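You operate a simulated robot arm through the tools that you are given. There is no shell and no other tool.

The job below is to be done with a simulated robot arm. You get a single attempt, and the scene is never put back.

## Task
Dry the wet leaf under the lamp at the heat on the card.
Fine: lamp off and parked after. Where these are worked on the way, their far stop is far enough and under half their travel is too little: drying lamp.

Only the result counts: the job must be done as asked and must still hold three seconds after the hand-in. Knocking over, shifting, dropping, spilling or breaking anything else fails it.

## Robot
A 7-joint arm with a two-finger parallel gripper, fixed in place. Base frame: the origin is at the foot of the arm, x ahead of it, y to its left, z up. Units: mm, rad, N and s.
Its first joint turns from -2.304 to 2.304 rad. Payload 3.91 kg.
The tool frame sits at the grasp point between the pads (the TCP): z along the fingers, y along the line on which they close. The tips reach 30 mm beyond it. Largest opening 110 mm; finger width 20, thickness 10; the body of the gripper, 48 by 112 mm, starts 55 mm behind the TCP.
Orientation is told as [roll, pitch, yaw] about the base's x, y, z axes, in that order, counted from this pose: with the fingers straight down and closing along the base's y, the tool's x points along the base's -x, its y along +y and its z along -z.

## Interface
- The arm moves only by the tool send_rows. Its argument "moves" is a list of rows, each an object (a shift or turn left out is 0, a gripper value left out holds the last) with "hand": the finger opening in mm, from 0 to 110; "dp": the shift along the tool's x, y, z in mm, a list of three; "delta_rot": the turn, a rotation vector about the tool's x, y, z in rad, a list of three. In form: [{"hand": hand, "dp": [x, y, z], "delta_rot": [wx, wy, wz]}, ...]. A call has 1 to 20 rows; each row is the pose to reach, as a shift and turn from the pose commanded when the call began, along the tool's axes at that moment. Rows are played at 5 a second. More than 50 mm and 0.15 rad between two rows, or a gripper value outside its range, and nothing of the call is played. A pose out of reach is approached as far as the arm can. The call stops where the force on the tool passes 90 N (or 10 N more than at its start, if that is more) or the arm is blocked; 0.2 s more then pass. The fingers move at their own pace (about 108 mm/s each) and stop on an object; they squeeze with about 31 N. The grip force told is the motor's: it shows also when the fingers shut on nothing. Time passes only in rows, and 0.2 s behind the last, so rows that repeat a pose let the fingers close. It gives the time, the measured TCP pose, the force on the tool (base axes), the opening and the grip force at its end, in the units of the frame above (readings bear some noise), with the torque about the TCP (base axes, N m) and any sound that the robot's microphone picked up, and new pictures: "show" is both (left out), scene, wrist or none.
- Cameras (640 x 400 px; columns grow to the right, rows downward): "scene" is fixed at [221.8, 499.7, 1788.1]; the picture's right is [-0.68, -0.74, 0.00], its down [-0.47, 0.43, -0.77] and it looks along [0.57, -0.52, -0.64] (base axes); focal length 336 px, centre (320, 200). "wrist" rides on the gripper at [72, 17, -103] in the tool frame; the picture's right is [-0.23, 0.97, 0.00], its down [-0.76, -0.18, -0.62] and it looks along [-0.61, -0.14, 0.78] (tool axes); focal length 222 px, centre (320, 200). There is no depth. A picture from a camera that has moved, and an enlarged one, comes with that camera's place and axes in the base frame and with its lens. The place of the scene camera against the robot may be out by one fixed shift of up to 12 mm in any direction.
- close_up(camera, box): a new picture of the part [left, top, right, bottom] of that camera's present view, enlarged. No time passes.
- sign_off(): hands the job in; it is judged then, once.

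Places have to be worked out from the pictures, the camera data and where the tool is seen. Open the gripper and draw the arm clear of the work before you hand the job in, unless the task says otherwise.

The tools are called after "Emit:" as a command line: name --argument value ..., lists and objects as JSON in quotes. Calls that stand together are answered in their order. send_rows: Moves the arm, as the interface text tells. Its arguments: {"type":"object","properties":{"moves":{"type":"array","items":{"type":"object","properties":{"hand":{"type":"number"},"dp":{"type":"array","items":{"type":"number"}},"delta_rot":{"type":"array","items":{"type":"number"}}}}},"show":{"type":"string","enum":["both","scene","wrist","none"]}},"required":["moves"]} The other tools are called the same way: close_up (camera, box) takes an enlarged picture of a part of a camera's view; sign_off () hands the job in.

At the start:

```text
time: 0.0
eef_pos: [642.2, -165.2, 1381.1]
tcp_rot: [-0.002, 0.0, 0.0]
force: [-0.1, -0.8, -1.2]
torque: [0.0, 0.01, -0.01]
grip_width: 110.0
finger_force: 0.0
```

scene: 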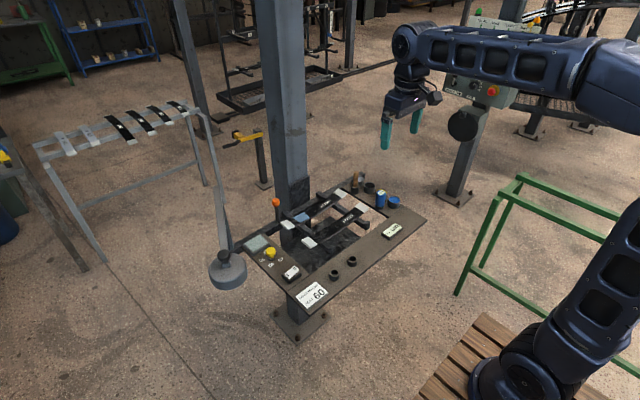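
wrist: 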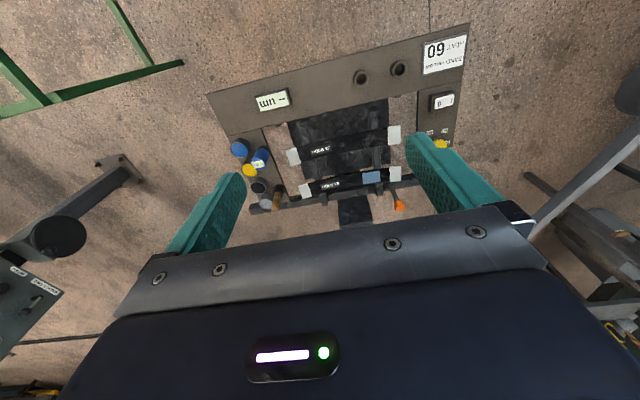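

I'll begin by looking closely at the bench in both cameras to see the card, the lamp, the knob and the leaf.

Emit:
close_up --camera "scene" --box '[200, 170, 440, 320]'

Emit:
close_up --camera "wrist" --box '[200, 20, 480, 220]'

Emit:
close_up --camera "scene" --box '[230, 220, 350, 310]'

```text
2.67 times, centred on (320, 245) of scene
camera zoom: at [221.8, 499.7, 1788.1], right [-0.68, -0.74, 0.0], down [-0.47, 0.43, -0.77], along [0.57, -0.52, -0.64], focal length 895 px, centre (320, 80)
```

zoom: 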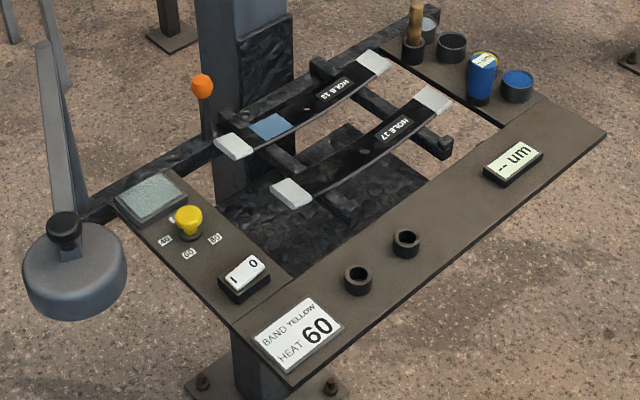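

```text
2.00 times, centred on (340, 120) of wrist
camera zoom: at [569.9, -149.6, 1485.4], right [0.23, 0.97, 0.0], down [0.76, -0.18, 0.62], along [0.61, -0.14, -0.78], focal length 444 px, centre (280, 360)
```

zoom: 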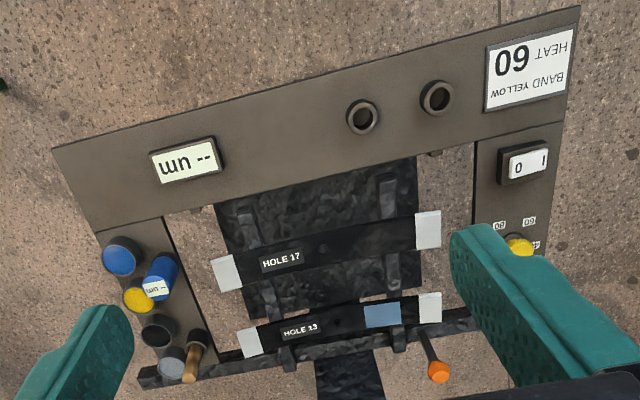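

```text
4.44 times, centred on (290, 265) of scene
camera zoom: at [221.8, 499.7, 1788.1], right [-0.68, -0.74, 0.0], down [-0.47, 0.43, -0.77], along [0.57, -0.52, -0.64], focal length 1491 px, centre (453, -89)
```

zoom: 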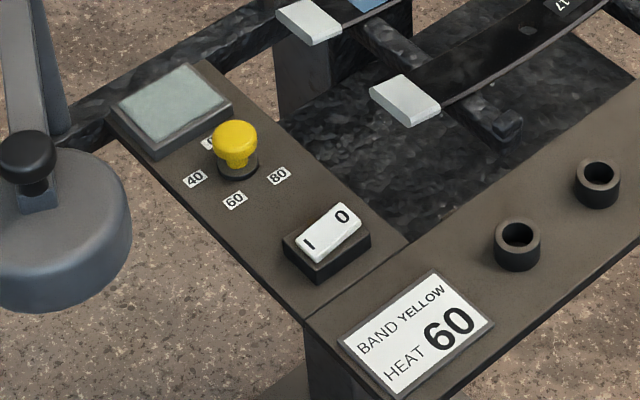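

The card says heat 60, the knob shows 40/60/80 (and another mark), and the lamp hangs on an arm at the left. I'll look closer at the lamp and the leaves.

Emit:
close_up --camera "scene" --box '[190, 170, 290, 300]'

Emit:
close_up --camera "scene" --box '[265, 175, 385, 250]'

Emit:
close_up --camera "wrist" --box '[400, 20, 640, 250]'

Emit:
close_up --camera "scene" --box '[440, 10, 540, 110]'

Emit:
close_up --camera "scene" --box '[20, 80, 240, 220]'

```text
3.08 times, centred on (240, 235) of scene
camera zoom: at [221.8, 499.7, 1788.1], right [-0.68, -0.74, 0.0], down [-0.47, 0.43, -0.77], along [0.57, -0.52, -0.64], focal length 1032 px, centre (566, 92)
```

zoom: 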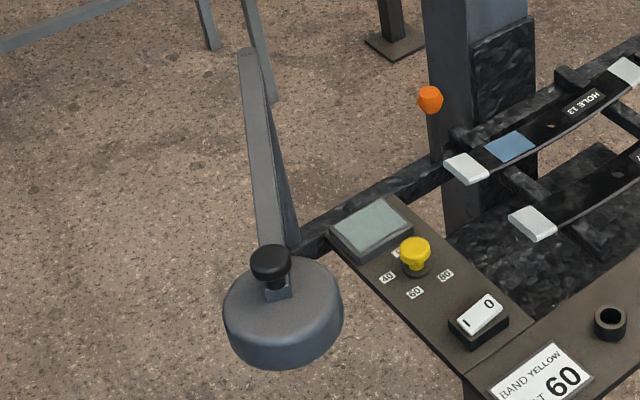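

```text
5.33 times, centred on (325, 212) of scene
camera zoom: at [221.8, 499.7, 1788.1], right [-0.68, -0.74, 0.0], down [-0.47, 0.43, -0.77], along [0.57, -0.52, -0.64], focal length 1789 px, centre (293, 133)
```

zoom: 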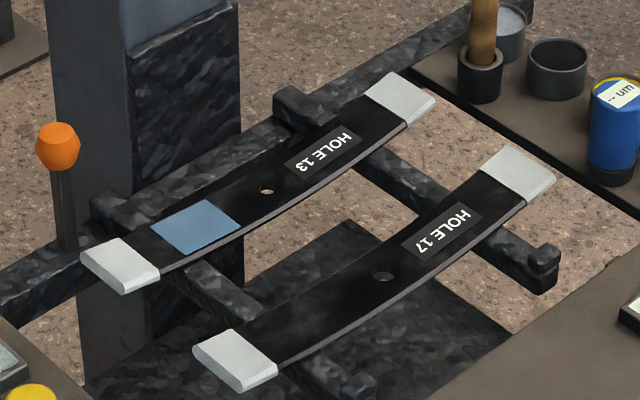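

```text
1.74 times, centred on (520, 135) of wrist
camera zoom: at [569.9, -149.6, 1485.4], right [0.23, 0.97, 0.0], down [0.76, -0.18, 0.62], along [0.61, -0.14, -0.78], focal length 386 px, centre (-28, 313)
```

zoom: 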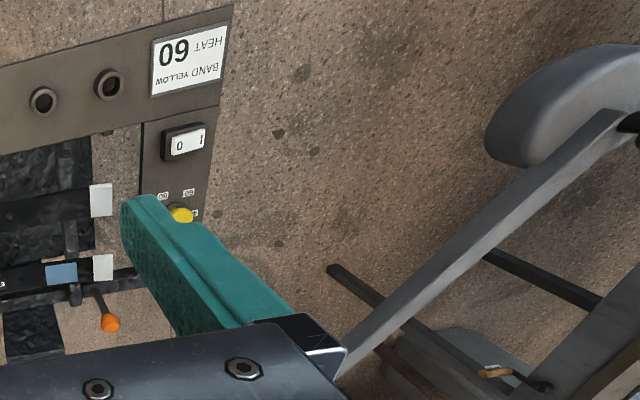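

```text
4.00 times, centred on (490, 60) of scene
camera zoom: at [221.8, 499.7, 1788.1], right [-0.68, -0.74, 0.0], down [-0.47, 0.43, -0.77], along [0.57, -0.52, -0.64], focal length 1342 px, centre (-360, 760)
```

zoom: 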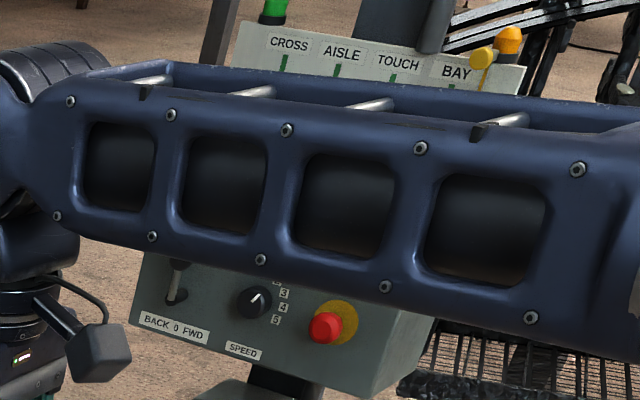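

```text
2.86 times, centred on (130, 150) of scene
camera zoom: at [221.8, 499.7, 1788.1], right [-0.68, -0.74, 0.0], down [-0.47, 0.43, -0.77], along [0.57, -0.52, -0.64], focal length 959 px, centre (863, 343)
```

zoom: 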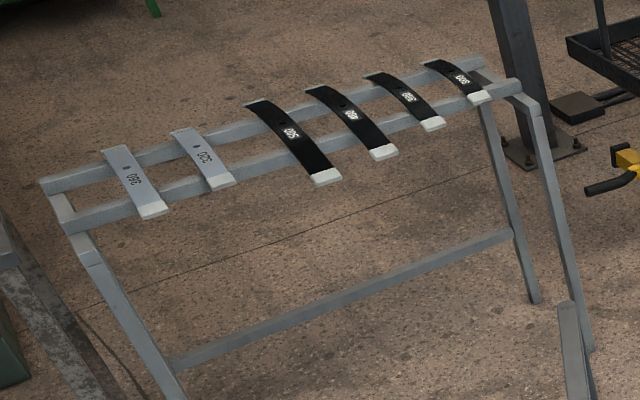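

The knob seems to be near (894, 108, 925), the switch near (785, 108, 920), the lamp's handle near (772, 310, 1150), and its pivot near (1038, 180). HOLE 13 with the blue patch is near (967, -88, 914). I'll move above the control panel, staying high, to look closer.

Emit:
send_rows --moves '[{"dp": [-20, 27, 20]}, {"dp": [-40, 54, 40]}, {"dp": [-60, 81, 60]}, {"dp": [-80, 108, 80]}, {"dp": [-100, 135, 100]}, {"dp": [-120, 162, 120]}, {"dp": [-140, 189, 140]}, {"dp": [-160, 216, 160]}, {"dp": [-180, 243, 180]}, {"dp": [-200, 270, 200]}, {"dp": [-200, 270, 200]}]' --show "both"

```text
time: 2.4
eef_pos: [844.6, 105.6, 1182.1]
tcp_rot: [0.001, -0.001, -0.001]
force: [-0.3, 0.4, -0.4]
torque: [0.0, 0.01, -0.01]
grip_width: 110.1
finger_force: 0.0
camera wrist: at [772.3, 120.4, 1285.2], right [0.23, 0.97, 0.0], down [0.76, -0.18, 0.62], along [0.61, -0.14, -0.78], focal length 222 px, centre (320, 200)
```

scene: 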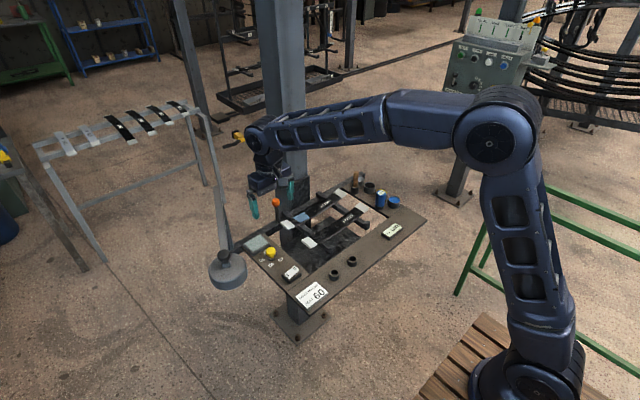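
wrist: 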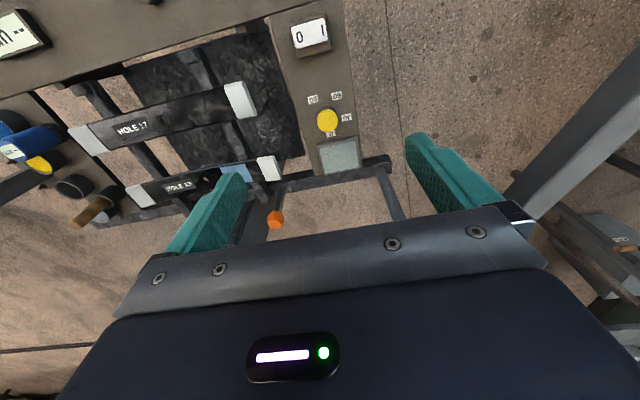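

Emit:
close_up --camera "wrist" --box '[260, 0, 420, 200]'

Emit:
close_up --camera "wrist" --box '[280, 70, 380, 180]'

Emit:
close_up --camera "wrist" --box '[60, 60, 300, 240]'

```text
2.00 times, centred on (340, 100) of wrist
camera zoom: at [772.3, 120.4, 1285.2], right [0.23, 0.97, 0.0], down [0.76, -0.18, 0.62], along [0.61, -0.14, -0.78], focal length 444 px, centre (280, 400)
```

zoom: 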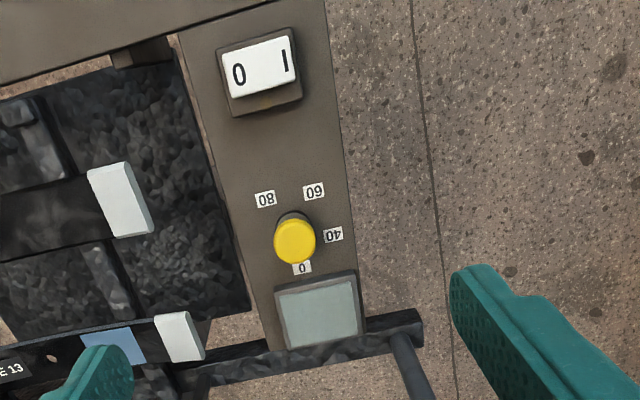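

```text
3.64 times, centred on (330, 125) of wrist
camera zoom: at [772.3, 120.4, 1285.2], right [0.23, 0.97, 0.0], down [0.76, -0.18, 0.62], along [0.61, -0.14, -0.78], focal length 808 px, centre (284, 473)
```

zoom: 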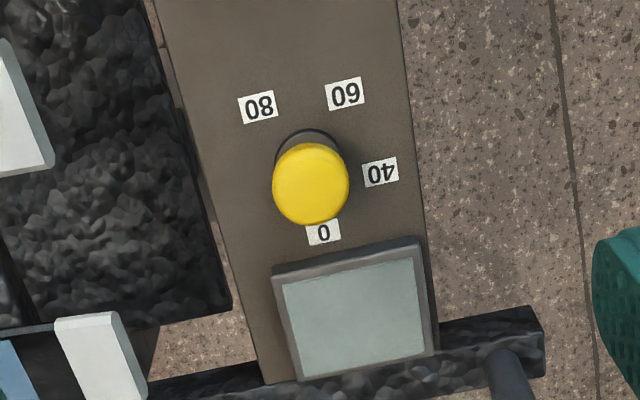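

```text
2.22 times, centred on (180, 150) of wrist
camera zoom: at [772.3, 120.4, 1285.2], right [0.23, 0.97, 0.0], down [0.76, -0.18, 0.62], along [0.61, -0.14, -0.78], focal length 494 px, centre (631, 311)
```

zoom: 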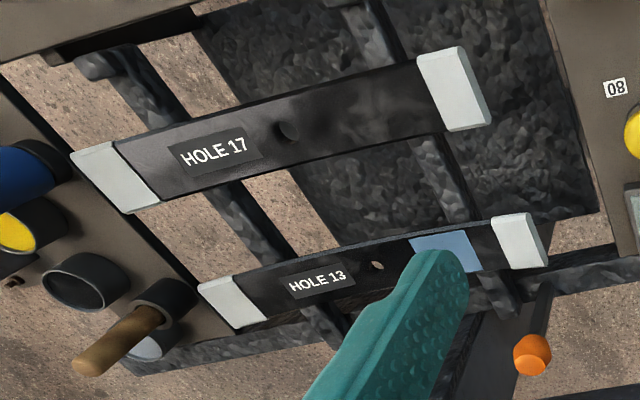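

Emit:
close_up --camera "scene" --box '[255, 235, 295, 265]'

Emit:
close_up --camera "wrist" --box '[310, 85, 350, 145]'

Emit:
close_up --camera "scene" --box '[205, 240, 250, 295]'

```text
13.33 times, centred on (275, 250) of scene
camera zoom: at [221.8, 499.7, 1788.1], right [-0.68, -0.74, 0.0], down [-0.47, 0.43, -0.77], along [0.57, -0.52, -0.64], focal length 4473 px, centre (920, -467)
```

zoom: 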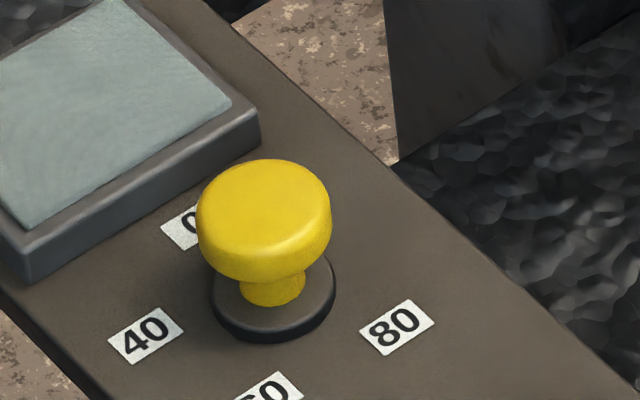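

```text
6.67 times, centred on (330, 115) of wrist
camera zoom: at [772.3, 120.4, 1285.2], right [0.23, 0.97, 0.0], down [0.76, -0.18, 0.62], along [0.61, -0.14, -0.78], focal length 1481 px, centre (253, 767)
```

zoom: 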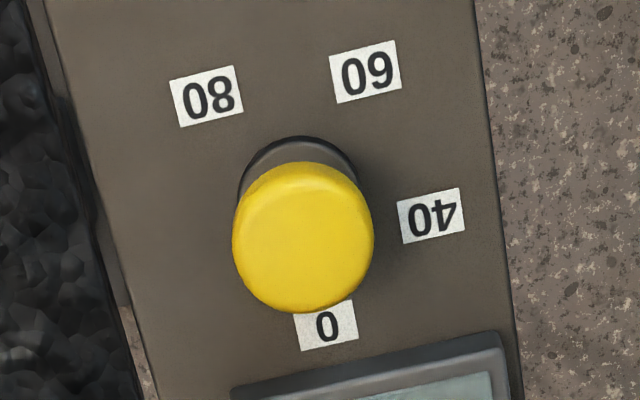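

```text
7.27 times, centred on (228, 268) of scene
camera zoom: at [221.8, 499.7, 1788.1], right [-0.68, -0.74, 0.0], down [-0.47, 0.43, -0.77], along [0.57, -0.52, -0.64], focal length 2440 px, centre (993, -291)
```

zoom: 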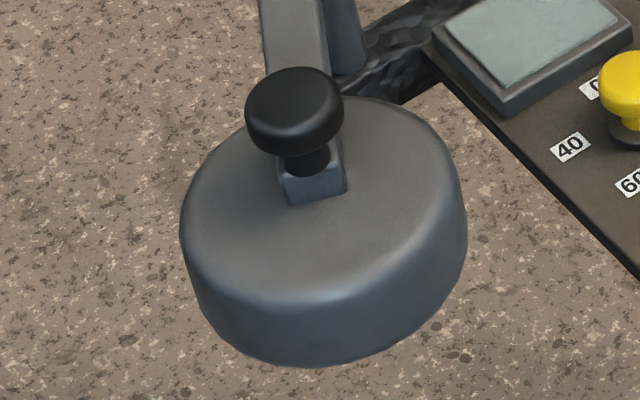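

The selector is a yellow mushroom knob with marks 0/40/60/80 spaced about 72° apart and no visible pointer. I'll go lower over it to fix its position and height.

Emit:
send_rows --moves '[{"dp": [-12, 0, 35]}, {"dp": [-23, 1, 70]}, {"dp": [-35, 1, 105]}, {"dp": [-46, 1, 130]}, {"dp": [-46, 1, 130]}]' --show "both"

Emit:
close_up --camera "wrist" --box '[250, 60, 410, 180]'

```text
time: 3.6
eef_pos: [889.4, 104.6, 1051.3]
tcp_rot: [-0.001, -0.001, -0.001]
force: [0.0, -0.2, -0.8]
torque: [-0.02, -0.02, 0.01]
grip_width: 110.0
finger_force: 0.0
camera wrist: at [816.9, 120.8, 1155.8], right [0.23, 0.97, 0.0], down [0.76, -0.18, 0.62], along [0.61, -0.14, -0.78], focal length 222 px, centre (320, 200)
```

scene: 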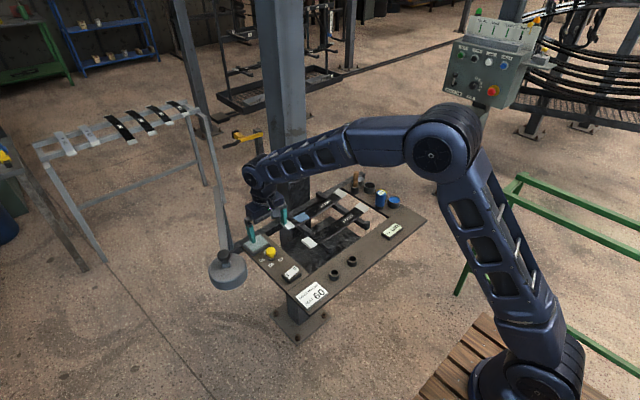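
wrist: 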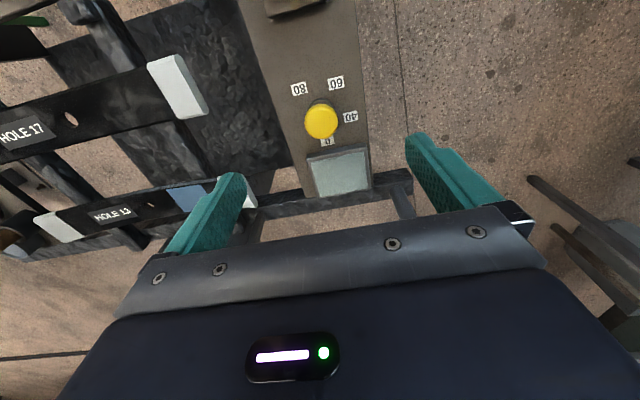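

```text
3.33 times, centred on (330, 120) of wrist
camera zoom: at [816.9, 120.8, 1155.8], right [0.23, 0.97, 0.0], down [0.76, -0.18, 0.62], along [0.61, -0.14, -0.78], focal length 740 px, centre (287, 467)
```

zoom: 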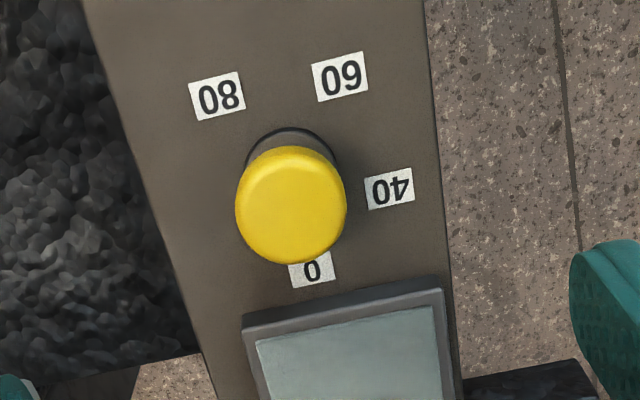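

The knob axis is near (893, 105), with its top around z≈927 and the bench around z≈905. It has no pointer, so I'll pre-turn the gripper by -70° at this height. That leaves room to twist the knob anticlockwise from 0 towards 60.

Emit:
send_rows --moves '[{"hand": 80, "dp": [-1, 0, 0], "delta_rot": [0, 0, 0.14]}, {"dp": [-2, 0, 0], "delta_rot": [0, 0, 0.28]}, {"dp": [-3, 0, 0], "delta_rot": [0, 0, 0.42]}, {"dp": [-4, 0, 0], "delta_rot": [0, 0, 0.56]}, {"dp": [-4, 0, 0], "delta_rot": [0, 0, 0.7]}, {"dp": [-4, 0, 0], "delta_rot": [0, 0, 0.84]}, {"dp": [-4, 0, 0], "delta_rot": [0, 0, 0.98]}, {"dp": [-4, 0, 0], "delta_rot": [0, 0, 1.12]}, {"dp": [-4, 0, 0], "delta_rot": [0, 0, 1.22]}, {"dp": [-4, 0, 0], "delta_rot": [0, 0, 1.22]}]' --show "both"

Emit:
close_up --camera "wrist" --box '[240, 60, 400, 180]'

```text
time: 5.8
eef_pos: [894.1, 105.5, 1051.5]
tcp_rot: [-0.001, 0.0, -1.222]
force: [0.2, 0.4, 0.0]
torque: [0.0, -0.01, 0.03]
grip_width: 79.9
finger_force: 0.1
camera wrist: at [883.8, 177.8, 1155.8], right [0.99, 0.12, 0.0], down [0.09, -0.78, 0.62], along [0.07, -0.62, -0.78], focal length 222 px, centre (320, 200)
```

scene: 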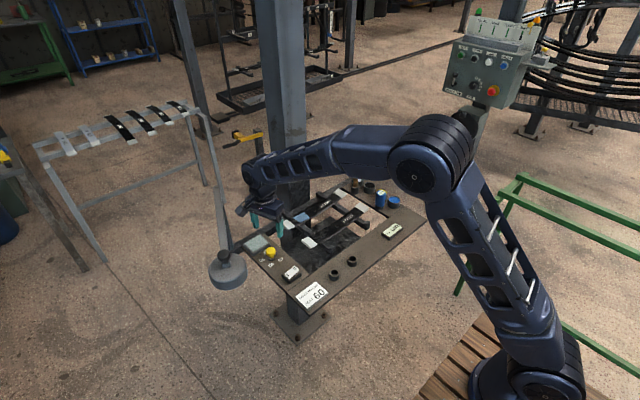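
wrist: 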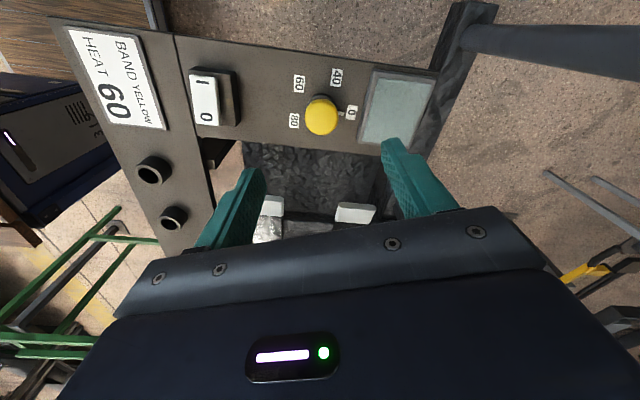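

```text
3.33 times, centred on (320, 120) of wrist
camera zoom: at [883.8, 177.8, 1155.8], right [0.99, 0.12, 0.0], down [0.09, -0.78, 0.62], along [0.07, -0.62, -0.78], focal length 740 px, centre (320, 467)
```

zoom: 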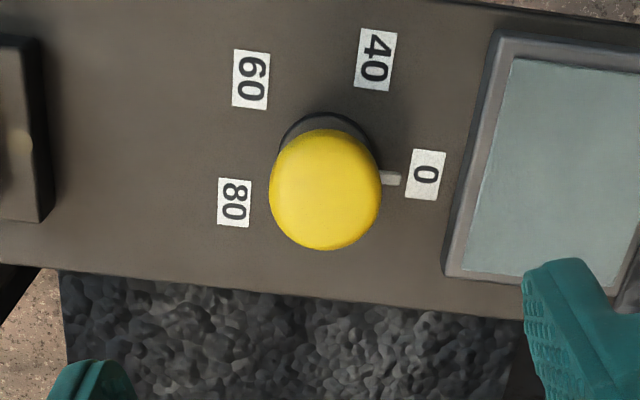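

From this side a small white pointer is visible, aimed at 0, so it's a rotary knob currently at 0. Cross-checking the two wrist views puts the cap at (894, 104.5) with its top at z≈925, and the bench at z≈898.5. I'll narrow the fingers to 50 mm and descend part way.

Emit:
send_rows --moves '[{"hand": 50, "dp": [-1, 0, 25]}, {"dp": [-1, 0, 50]}, {"dp": [-1, 0, 75]}, {"dp": [-1, 0, 82]}, {"dp": [-1, 0, 82]}]' --show "wrist"

Emit:
close_up --camera "wrist" --box '[220, 80, 440, 220]'

Emit:
close_up --camera "scene" --box '[210, 150, 330, 290]'

```text
time: 7.0
eef_pos: [893.3, 103.5, 969.7]
tcp_rot: [0.0, 0.002, -1.221]
force: [-0.3, -0.2, -0.5]
torque: [0.0, 0.01, 0.02]
grip_width: 50.0
finger_force: 0.1
camera wrist: at [882.9, 176.5, 1073.4], right [0.99, 0.12, 0.0], down [0.09, -0.78, 0.62], along [0.07, -0.62, -0.78], focal length 222 px, centre (320, 200)
```

wrist: 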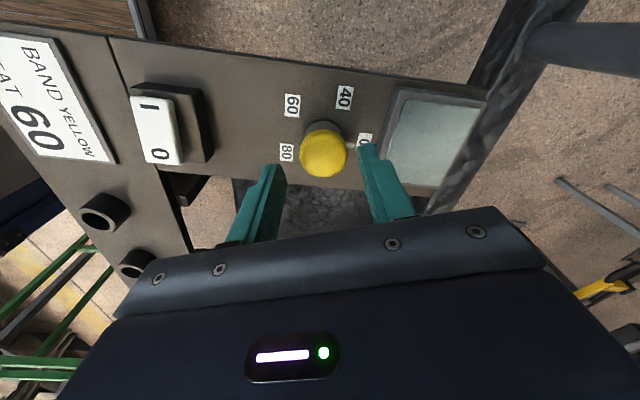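

```text
2.86 times, centred on (330, 150) of wrist
camera zoom: at [882.9, 176.5, 1073.4], right [0.99, 0.12, 0.0], down [0.09, -0.78, 0.62], along [0.07, -0.62, -0.78], focal length 635 px, centre (291, 343)
```

zoom: 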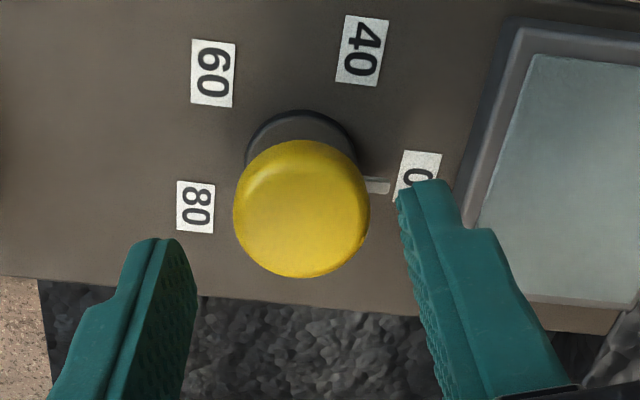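

```text
2.86 times, centred on (270, 220) of scene
camera zoom: at [221.8, 499.7, 1788.1], right [-0.68, -0.74, 0.0], down [-0.47, 0.43, -0.77], along [0.57, -0.52, -0.64], focal length 959 px, centre (463, 143)
```

zoom: 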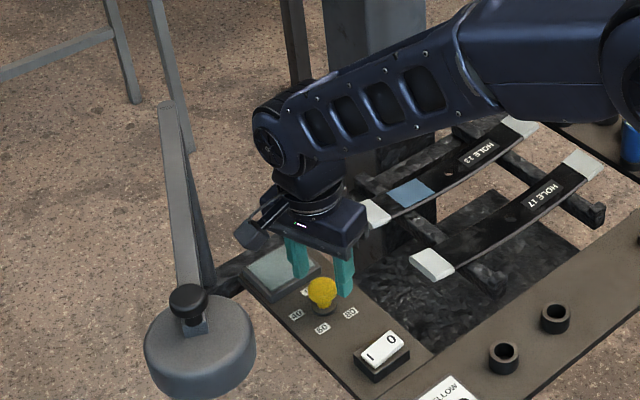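

The fingers are centred on the cap and clear of the display frame. I'll descend about 28 mm so the tips sit at z≈911 beside the cap, then close on it.

Emit:
send_rows --moves '[{"hand": 50, "dp": [0, 0, 10]}, {"dp": [0, 0, 20]}, {"dp": [0, 0, 28]}, {"dp": [0, 0, 28]}, {"hand": 20, "dp": [0, 0, 28]}, {"hand": 20, "dp": [0, 0, 28]}, {"hand": 20, "dp": [0, 0, 28]}]' --show "wrist"

Emit:
close_up --camera "wrist" --box '[220, 100, 440, 240]'

```text
time: 8.6
eef_pos: [895.3, 104.1, 941.2]
tcp_rot: [0.003, 0.0, -1.22]
force: [35.6, 11.2, -8.0]
torque: [-0.04, -0.86, 0.0]
grip_width: 33.6
finger_force: 43.8
camera wrist: at [885.1, 177.5, 1044.9], right [0.99, 0.12, 0.0], down [0.09, -0.78, 0.62], along [0.08, -0.62, -0.78], focal length 222 px, centre (320, 200)
```

wrist: 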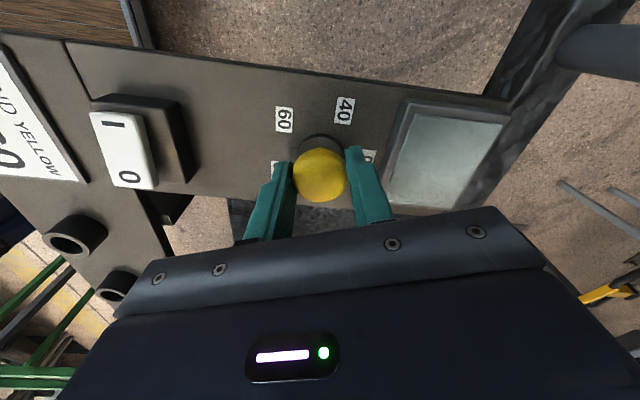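

```text
2.86 times, centred on (330, 170) of wrist
camera zoom: at [885.1, 177.5, 1044.9], right [0.99, 0.12, 0.0], down [0.09, -0.78, 0.62], along [0.08, -0.62, -0.78], focal length 635 px, centre (291, 286)
```

zoom: 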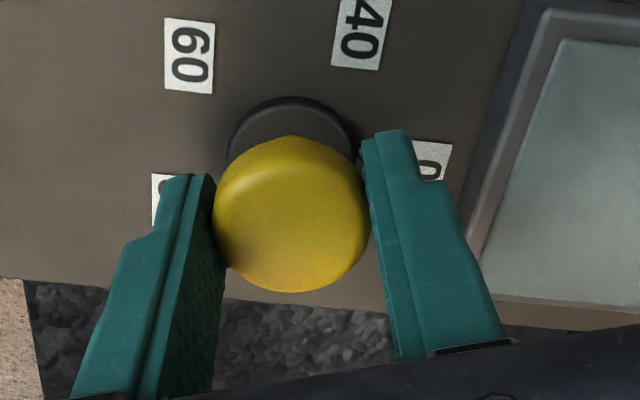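

Gripped at 33.6 mm, but there's about a 37 N side load, so the hand is roughly 2 mm off along the closing line. I'll shift 2 mm that way to relieve it before twisting.

Emit:
send_rows --moves '[{"hand": 20, "dp": [0, 1, 0]}, {"dp": [0, 2, 0]}, {"dp": [0, 2, 0]}]' --show "none"

```text
time: 9.4
eef_pos: [896.2, 104.8, 939.5]
tcp_rot: [-0.001, -0.002, -1.222]
force: [6.8, 2.7, 2.9]
torque: [0.2, 0.26, 0.04]
grip_width: 33.4
finger_force: 45.3
```

The load is down to about 7 N. Now I'll twist anticlockwise (seen from above) by about 0.6 rad and check torque and sound.

Emit:
send_rows --moves '[{"hand": 20, "delta_rot": [0, 0, -0.1]}, {"delta_rot": [0, 0, -0.2]}, {"delta_rot": [0, 0, -0.3]}, {"delta_rot": [0, 0, -0.4]}, {"delta_rot": [0, 0, -0.5]}, {"delta_rot": [0, 0, -0.6]}]' --show "wrist"

Emit:
close_up --camera "wrist" --box '[220, 100, 440, 240]'

Emit:
close_up --camera "scene" --box '[240, 220, 310, 280]'

```text
time: 10.8
eef_pos: [895.3, 105.4, 938.9]
tcp_rot: [-0.001, 0.002, -0.619]
force: [-3.5, 2.8, -15.2]
torque: [-0.18, -0.55, 0.02]
grip_width: 33.3
finger_force: 45.2
camera wrist: at [845.5, 159.7, 1045.0], right [0.75, 0.66, 0.0], down [0.52, -0.59, 0.62], along [0.41, -0.47, -0.78], focal length 222 px, centre (320, 200)
```

wrist: 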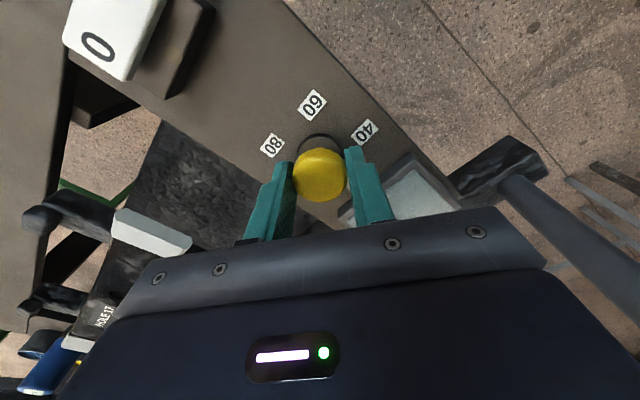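

```text
2.86 times, centred on (330, 170) of wrist
camera zoom: at [845.5, 159.7, 1045.0], right [0.75, 0.66, 0.0], down [0.52, -0.59, 0.62], along [0.41, -0.47, -0.78], focal length 635 px, centre (291, 286)
```

zoom: 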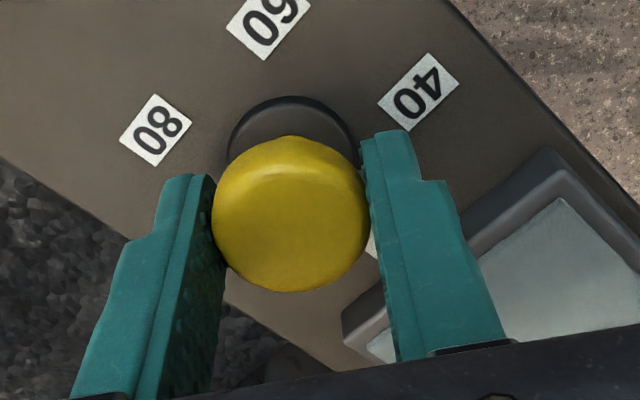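

```text
6.67 times, centred on (275, 250) of scene
camera zoom: at [221.8, 499.7, 1788.1], right [-0.68, -0.74, 0.0], down [-0.47, 0.43, -0.77], along [0.57, -0.52, -0.64], focal length 2237 px, centre (620, -133)
```

zoom: 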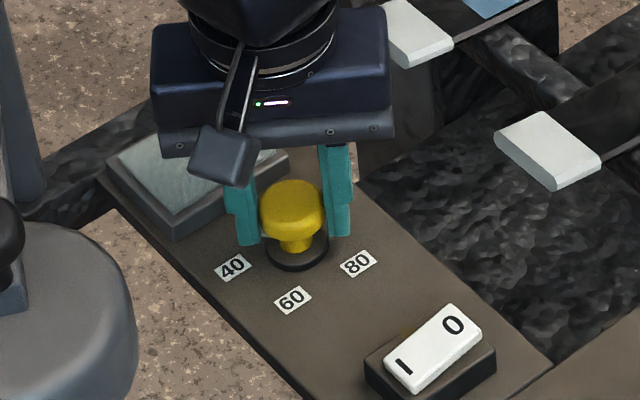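

Torque is near zero, so the knob seems to follow. I'll continue the twist by another 1.2 rad and then check where the pointer is.

Emit:
send_rows --moves '[{"hand": 20, "delta_rot": [0, 0, -0.1]}, {"delta_rot": [0, 0, -0.2]}, {"delta_rot": [0, 0, -0.3]}, {"delta_rot": [0, 0, -0.4]}, {"delta_rot": [0, 0, -0.5]}, {"delta_rot": [0, 0, -0.6]}, {"delta_rot": [0, 0, -0.7]}, {"delta_rot": [0, 0, -0.8]}, {"delta_rot": [0, 0, -0.9]}, {"delta_rot": [0, 0, -1.0]}, {"delta_rot": [0, 0, -1.1]}, {"delta_rot": [0, 0, -1.2]}]' --show "wrist"

Emit:
close_up --camera "wrist" --box '[220, 80, 440, 220]'

Emit:
close_up --camera "scene" --box '[240, 220, 310, 280]'

```text
time: 13.4
eef_pos: [895.1, 104.1, 941.0]
tcp_rot: [0.001, -0.002, 0.581]
force: [-2.4, 6.6, -16.5]
torque: [0.12, 0.07, -0.02]
grip_width: 33.4
finger_force: 45.1
camera wrist: at [824.8, 78.6, 1045.1], right [-0.34, 0.94, 0.0], down [0.73, 0.27, 0.62], along [0.58, 0.21, -0.78], focal length 222 px, centre (320, 200)
```

wrist: 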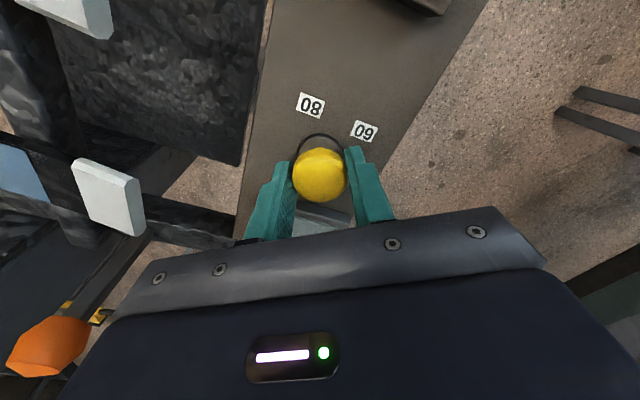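

```text
2.86 times, centred on (330, 150) of wrist
camera zoom: at [824.8, 78.6, 1045.1], right [-0.34, 0.94, 0.0], down [0.73, 0.27, 0.62], along [0.58, 0.21, -0.78], focal length 635 px, centre (291, 343)
```

zoom: 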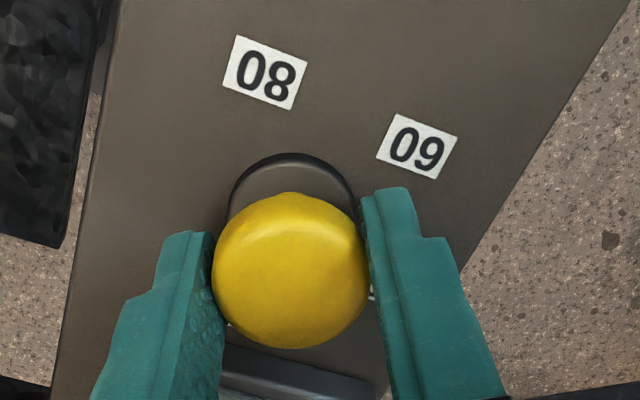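

```text
6.67 times, centred on (275, 250) of scene
camera zoom: at [221.8, 499.7, 1788.1], right [-0.68, -0.74, 0.0], down [-0.47, 0.43, -0.77], along [0.57, -0.52, -0.64], focal length 2237 px, centre (620, -133)
```

zoom: 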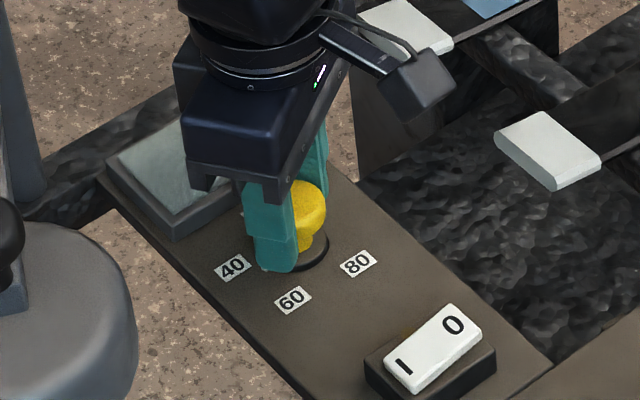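

The knob follows; the pointer glint is now between 40 and 60, at about 103° of the 140° needed. I'll turn the remaining 0.64 rad.

Emit:
send_rows --moves '[{"hand": 20, "delta_rot": [0, 0, -0.1]}, {"delta_rot": [0, 0, -0.2]}, {"delta_rot": [0, 0, -0.3]}, {"delta_rot": [0, 0, -0.4]}, {"delta_rot": [0, 0, -0.5]}, {"delta_rot": [0, 0, -0.6]}, {"delta_rot": [0, 0, -0.643]}, {"delta_rot": [0, 0, -0.643]}]' --show "wrist"

Emit:
close_up --camera "wrist" --box '[220, 80, 440, 220]'

Emit:
close_up --camera "scene" --box '[240, 220, 310, 280]'

```text
time: 15.2
eef_pos: [894.9, 105.0, 940.7]
tcp_rot: [0.0, -0.001, 1.223]
force: [-12.3, 5.3, -6.9]
torque: [0.21, 0.2, 0.0]
grip_width: 33.6
finger_force: 45.1
camera wrist: at [853.9, 42.0, 1045.2], right [-0.84, 0.55, 0.0], down [0.43, 0.66, 0.62], along [0.34, 0.52, -0.78], focal length 222 px, centre (320, 200)
```

wrist: 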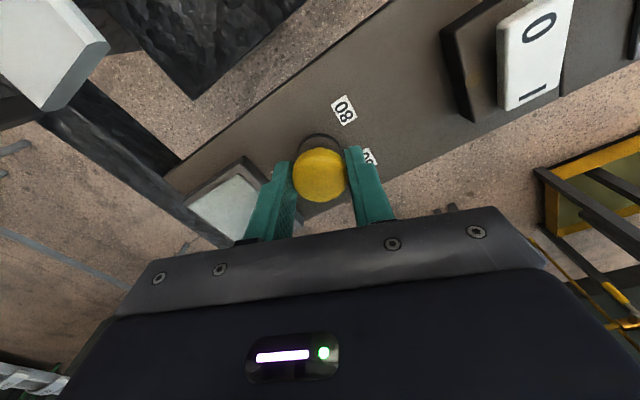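

```text
2.86 times, centred on (330, 150) of wrist
camera zoom: at [853.9, 42.0, 1045.2], right [-0.84, 0.55, 0.0], down [0.43, 0.66, 0.62], along [0.34, 0.52, -0.78], focal length 635 px, centre (291, 343)
```

zoom: 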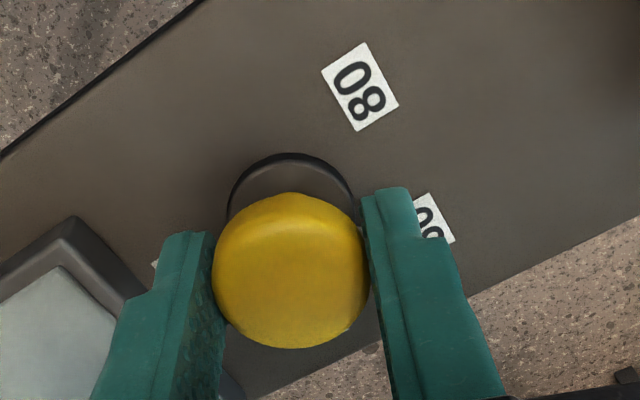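

```text
6.67 times, centred on (275, 250) of scene
camera zoom: at [221.8, 499.7, 1788.1], right [-0.68, -0.74, 0.0], down [-0.47, 0.43, -0.77], along [0.57, -0.52, -0.64], focal length 2237 px, centre (620, -133)
```

zoom: 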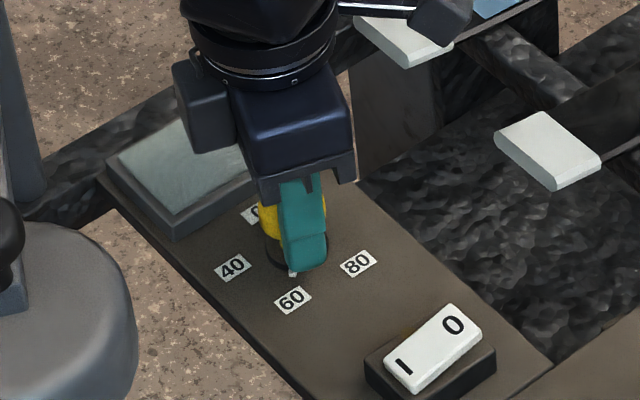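

The pointer's white tip now sits right at the 60 label. I'll release to 50 mm and lift straight up, then verify.

Emit:
send_rows --moves '[{"hand": 50, "dp": [0, 0, 0]}, {"hand": 50, "dp": [0, 0, 0]}, {"dp": [0, 0, -20]}, {"dp": [0, 0, -50]}, {"dp": [0, 0, -90]}, {"dp": [0, 0, -130]}, {"dp": [0, 0, -130]}]' --show "both"

Emit:
close_up --camera "wrist" --box '[260, 60, 400, 160]'

Emit:
close_up --camera "scene" --box '[240, 220, 310, 280]'

```text
time: 16.8
eef_pos: [895.6, 105.1, 1072.4]
tcp_rot: [0.0, -0.001, 1.222]
force: [0.2, 0.1, 0.2]
torque: [0.0, -0.02, -0.03]
grip_width: 50.1
finger_force: 0.1
camera wrist: at [853.9, 41.7, 1176.4], right [-0.84, 0.55, 0.0], down [0.43, 0.66, 0.62], along [0.34, 0.52, -0.78], focal length 222 px, centre (320, 200)
```

scene: 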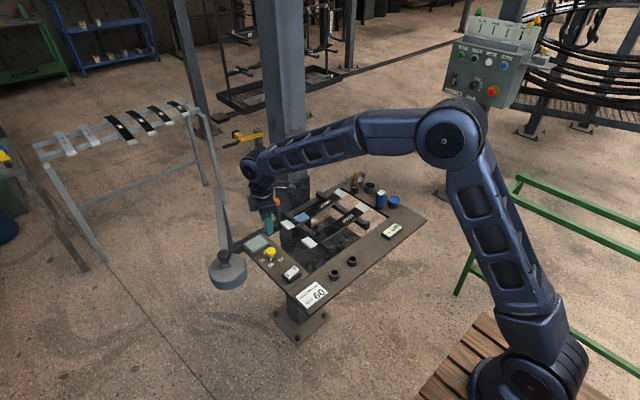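
wrist: 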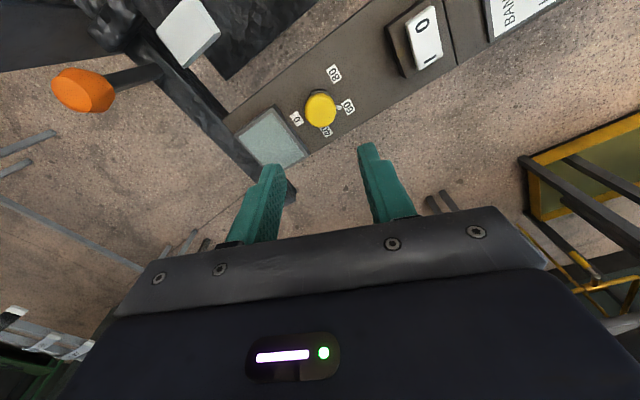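

```text
4.00 times, centred on (330, 110) of wrist
camera zoom: at [853.9, 41.7, 1176.4], right [-0.84, 0.55, 0.0], down [0.43, 0.66, 0.62], along [0.34, 0.52, -0.78], focal length 888 px, centre (280, 560)
```

zoom: 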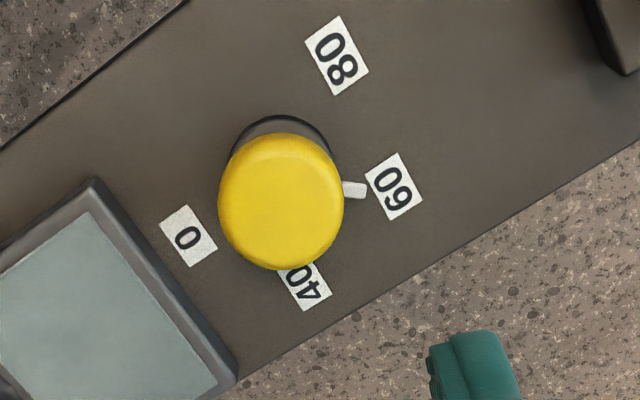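

```text
6.67 times, centred on (275, 250) of scene
camera zoom: at [221.8, 499.7, 1788.1], right [-0.68, -0.74, 0.0], down [-0.47, 0.43, -0.77], along [0.57, -0.52, -0.64], focal length 2237 px, centre (620, -133)
```

zoom: 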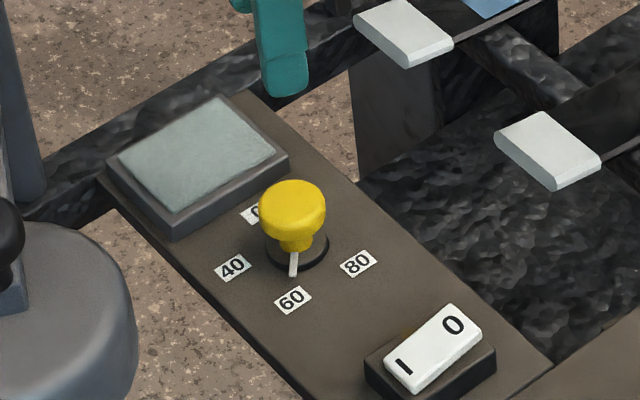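

The pointer rests exactly on 60. Next is the lamp: I'll rise to z≈1300, turn back to yaw 0, and move above the lamp's handle to locate it.

Emit:
send_rows --moves '[{"hand": 80, "dp": [0, 0, -45], "delta_rot": [0, 0, 0.1]}, {"dp": [0, 0, -90], "delta_rot": [0, 0, 0.2]}, {"dp": [0, 0, -135], "delta_rot": [0, 0, 0.3]}, {"dp": [0, 0, -180], "delta_rot": [0, 0, 0.4]}, {"dp": [0, 0, -225], "delta_rot": [0, 0, 0.52]}, {"dp": [-24, 29, -228], "delta_rot": [0, 0, 0.64]}, {"dp": [-48, 58, -228], "delta_rot": [0, 0, 0.76]}, {"dp": [-72, 87, -228], "delta_rot": [0, 0, 0.88]}, {"dp": [-96, 116, -228], "delta_rot": [0, 0, 1.0]}, {"dp": [-120, 145, -228], "delta_rot": [0, 0, 1.12]}, {"dp": [-144, 175, -228], "delta_rot": [0, 0, 1.222]}, {"dp": [-144, 175, -228], "delta_rot": [0, 0, 1.222]}]' --show "both"

Emit:
close_up --camera "wrist" --box '[220, 20, 460, 200]'

```text
time: 19.4
eef_pos: [779.5, 299.1, 1298.7]
tcp_rot: [0.0, 0.002, -0.001]
force: [0.0, 0.4, 0.6]
torque: [-0.02, 0.01, 0.01]
grip_width: 80.2
finger_force: 0.1
camera wrist: at [706.4, 314.7, 1402.9], right [0.23, 0.97, 0.0], down [0.76, -0.18, 0.62], along [0.61, -0.14, -0.78], focal length 222 px, centre (320, 200)
```

scene: 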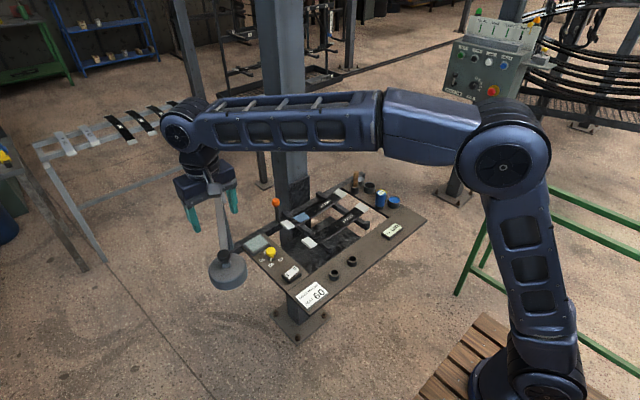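
wrist: 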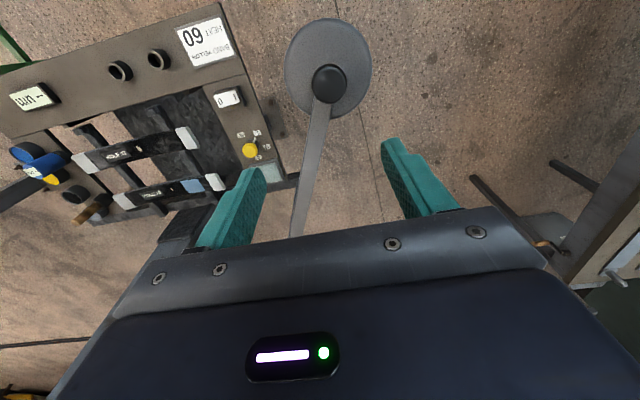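

```text
2.22 times, centred on (340, 110) of wrist
camera zoom: at [706.4, 314.7, 1402.9], right [0.23, 0.97, 0.0], down [0.76, -0.18, 0.62], along [0.61, -0.14, -0.78], focal length 494 px, centre (276, 400)
```

zoom: 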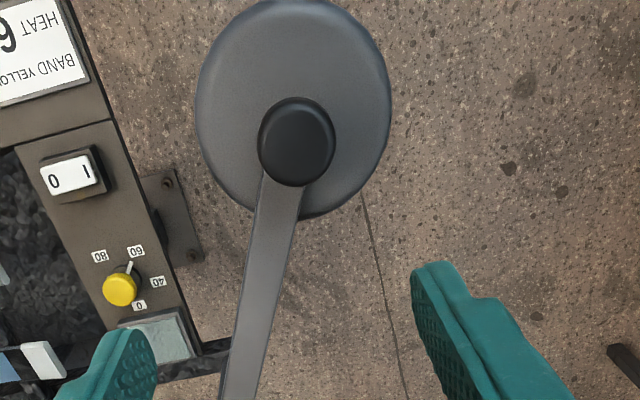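

The lamp's handle is directly ahead. I'll shift 80 mm back toward the base to get a second line of sight for its height.

Emit:
send_rows --moves '[{"dp": [40, 0, 0]}, {"dp": [80, 0, 0]}, {"dp": [80, 0, 0]}]' --show "wrist"

Emit:
close_up --camera "wrist" --box '[220, 20, 460, 200]'

```text
time: 20.2
eef_pos: [698.8, 298.0, 1299.2]
tcp_rot: [0.0, -0.001, -0.001]
force: [-0.1, 0.5, -0.3]
torque: [-0.01, 0.03, -0.01]
grip_width: 80.0
finger_force: 0.0
camera wrist: at [626.8, 315.1, 1403.2], right [0.23, 0.97, 0.0], down [0.76, -0.18, 0.62], along [0.61, -0.14, -0.78], focal length 222 px, centre (320, 200)
```

wrist: 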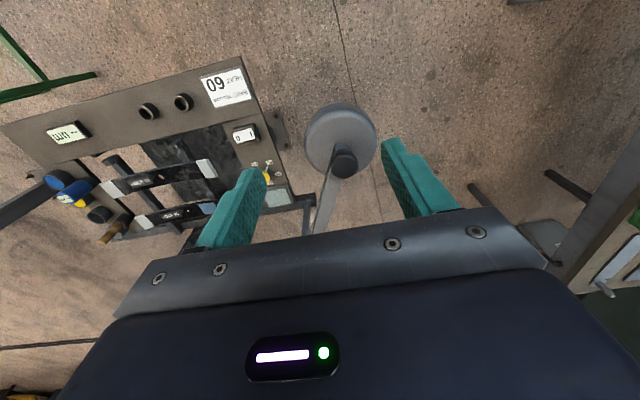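

```text
2.22 times, centred on (340, 110) of wrist
camera zoom: at [626.8, 315.1, 1403.2], right [0.23, 0.97, 0.0], down [0.76, -0.18, 0.62], along [0.61, -0.14, -0.78], focal length 494 px, centre (276, 400)
```

zoom: 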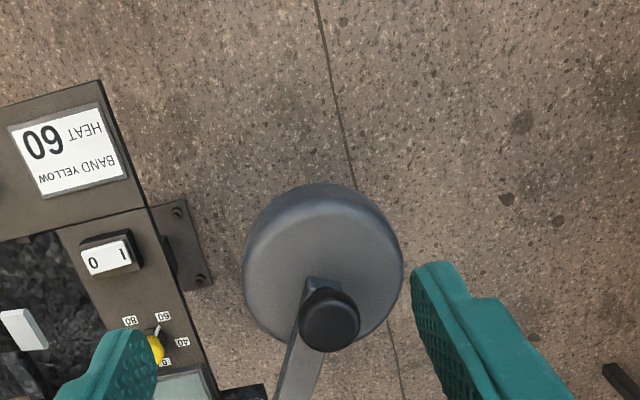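

Triangulating both views with the scene camera puts the lamp handle's top at about (747.5, 314, 1195), about 300 mm from its pivot near (1018, 188). I'll hover over it at yaw -40° with the fingers at 60 mm, and check alignment.

Emit:
send_rows --moves '[{"hand": 60, "dp": [-10, 3, 8], "delta_rot": [0, 0, 0.14]}, {"dp": [-20, 6, 16], "delta_rot": [0, 0, 0.28]}, {"dp": [-30, 10, 24], "delta_rot": [0, 0, 0.42]}, {"dp": [-40, 13, 32], "delta_rot": [0, 0, 0.56]}, {"dp": [-49, 16, 39], "delta_rot": [0, 0, 0.698]}, {"dp": [-49, 16, 39], "delta_rot": [0, 0, 0.698]}]' --show "both"

Emit:
close_up --camera "wrist" --box '[220, 60, 440, 220]'

Emit:
close_up --camera "scene" --box '[170, 170, 290, 290]'

```text
time: 21.6
eef_pos: [749.7, 315.9, 1260.1]
tcp_rot: [0.001, 0.0, -0.7]
force: [-1.2, 0.1, 0.5]
torque: [-0.01, -0.02, 0.0]
grip_width: 59.9
finger_force: 0.0
camera wrist: at [704.4, 375.5, 1364.8], right [0.8, 0.6, 0.0], down [0.47, -0.63, 0.62], along [0.37, -0.5, -0.78], focal length 222 px, centre (320, 200)
```

scene: 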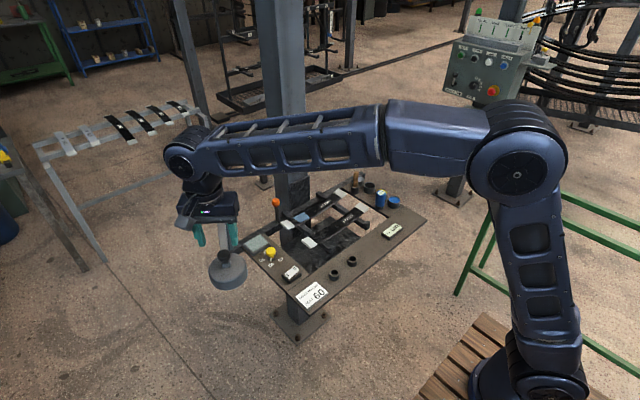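
wrist: 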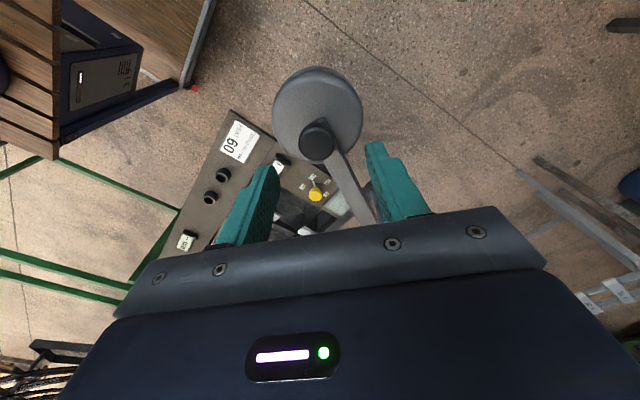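

```text
2.50 times, centred on (330, 140) of wrist
camera zoom: at [704.4, 375.5, 1364.8], right [0.8, 0.6, 0.0], down [0.47, -0.63, 0.62], along [0.37, -0.5, -0.78], focal length 555 px, centre (295, 350)
```

zoom: 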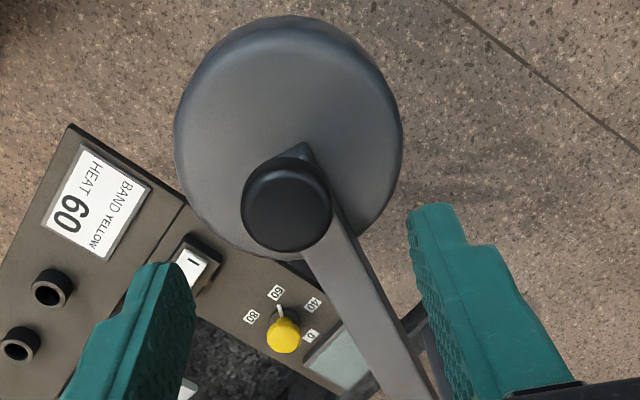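

```text
3.33 times, centred on (230, 230) of scene
camera zoom: at [221.8, 499.7, 1788.1], right [-0.68, -0.74, 0.0], down [-0.47, 0.43, -0.77], along [0.57, -0.52, -0.64], focal length 1118 px, centre (620, 100)
```

zoom: 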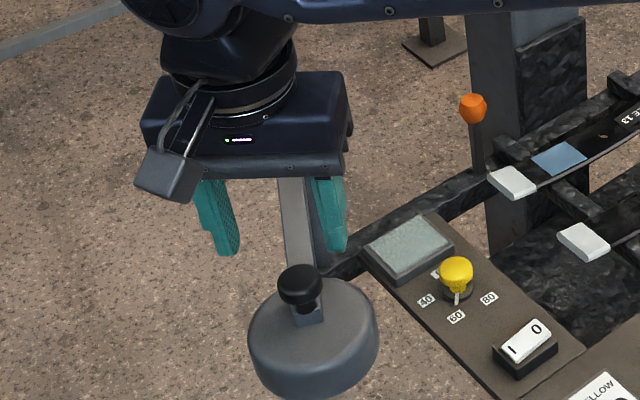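

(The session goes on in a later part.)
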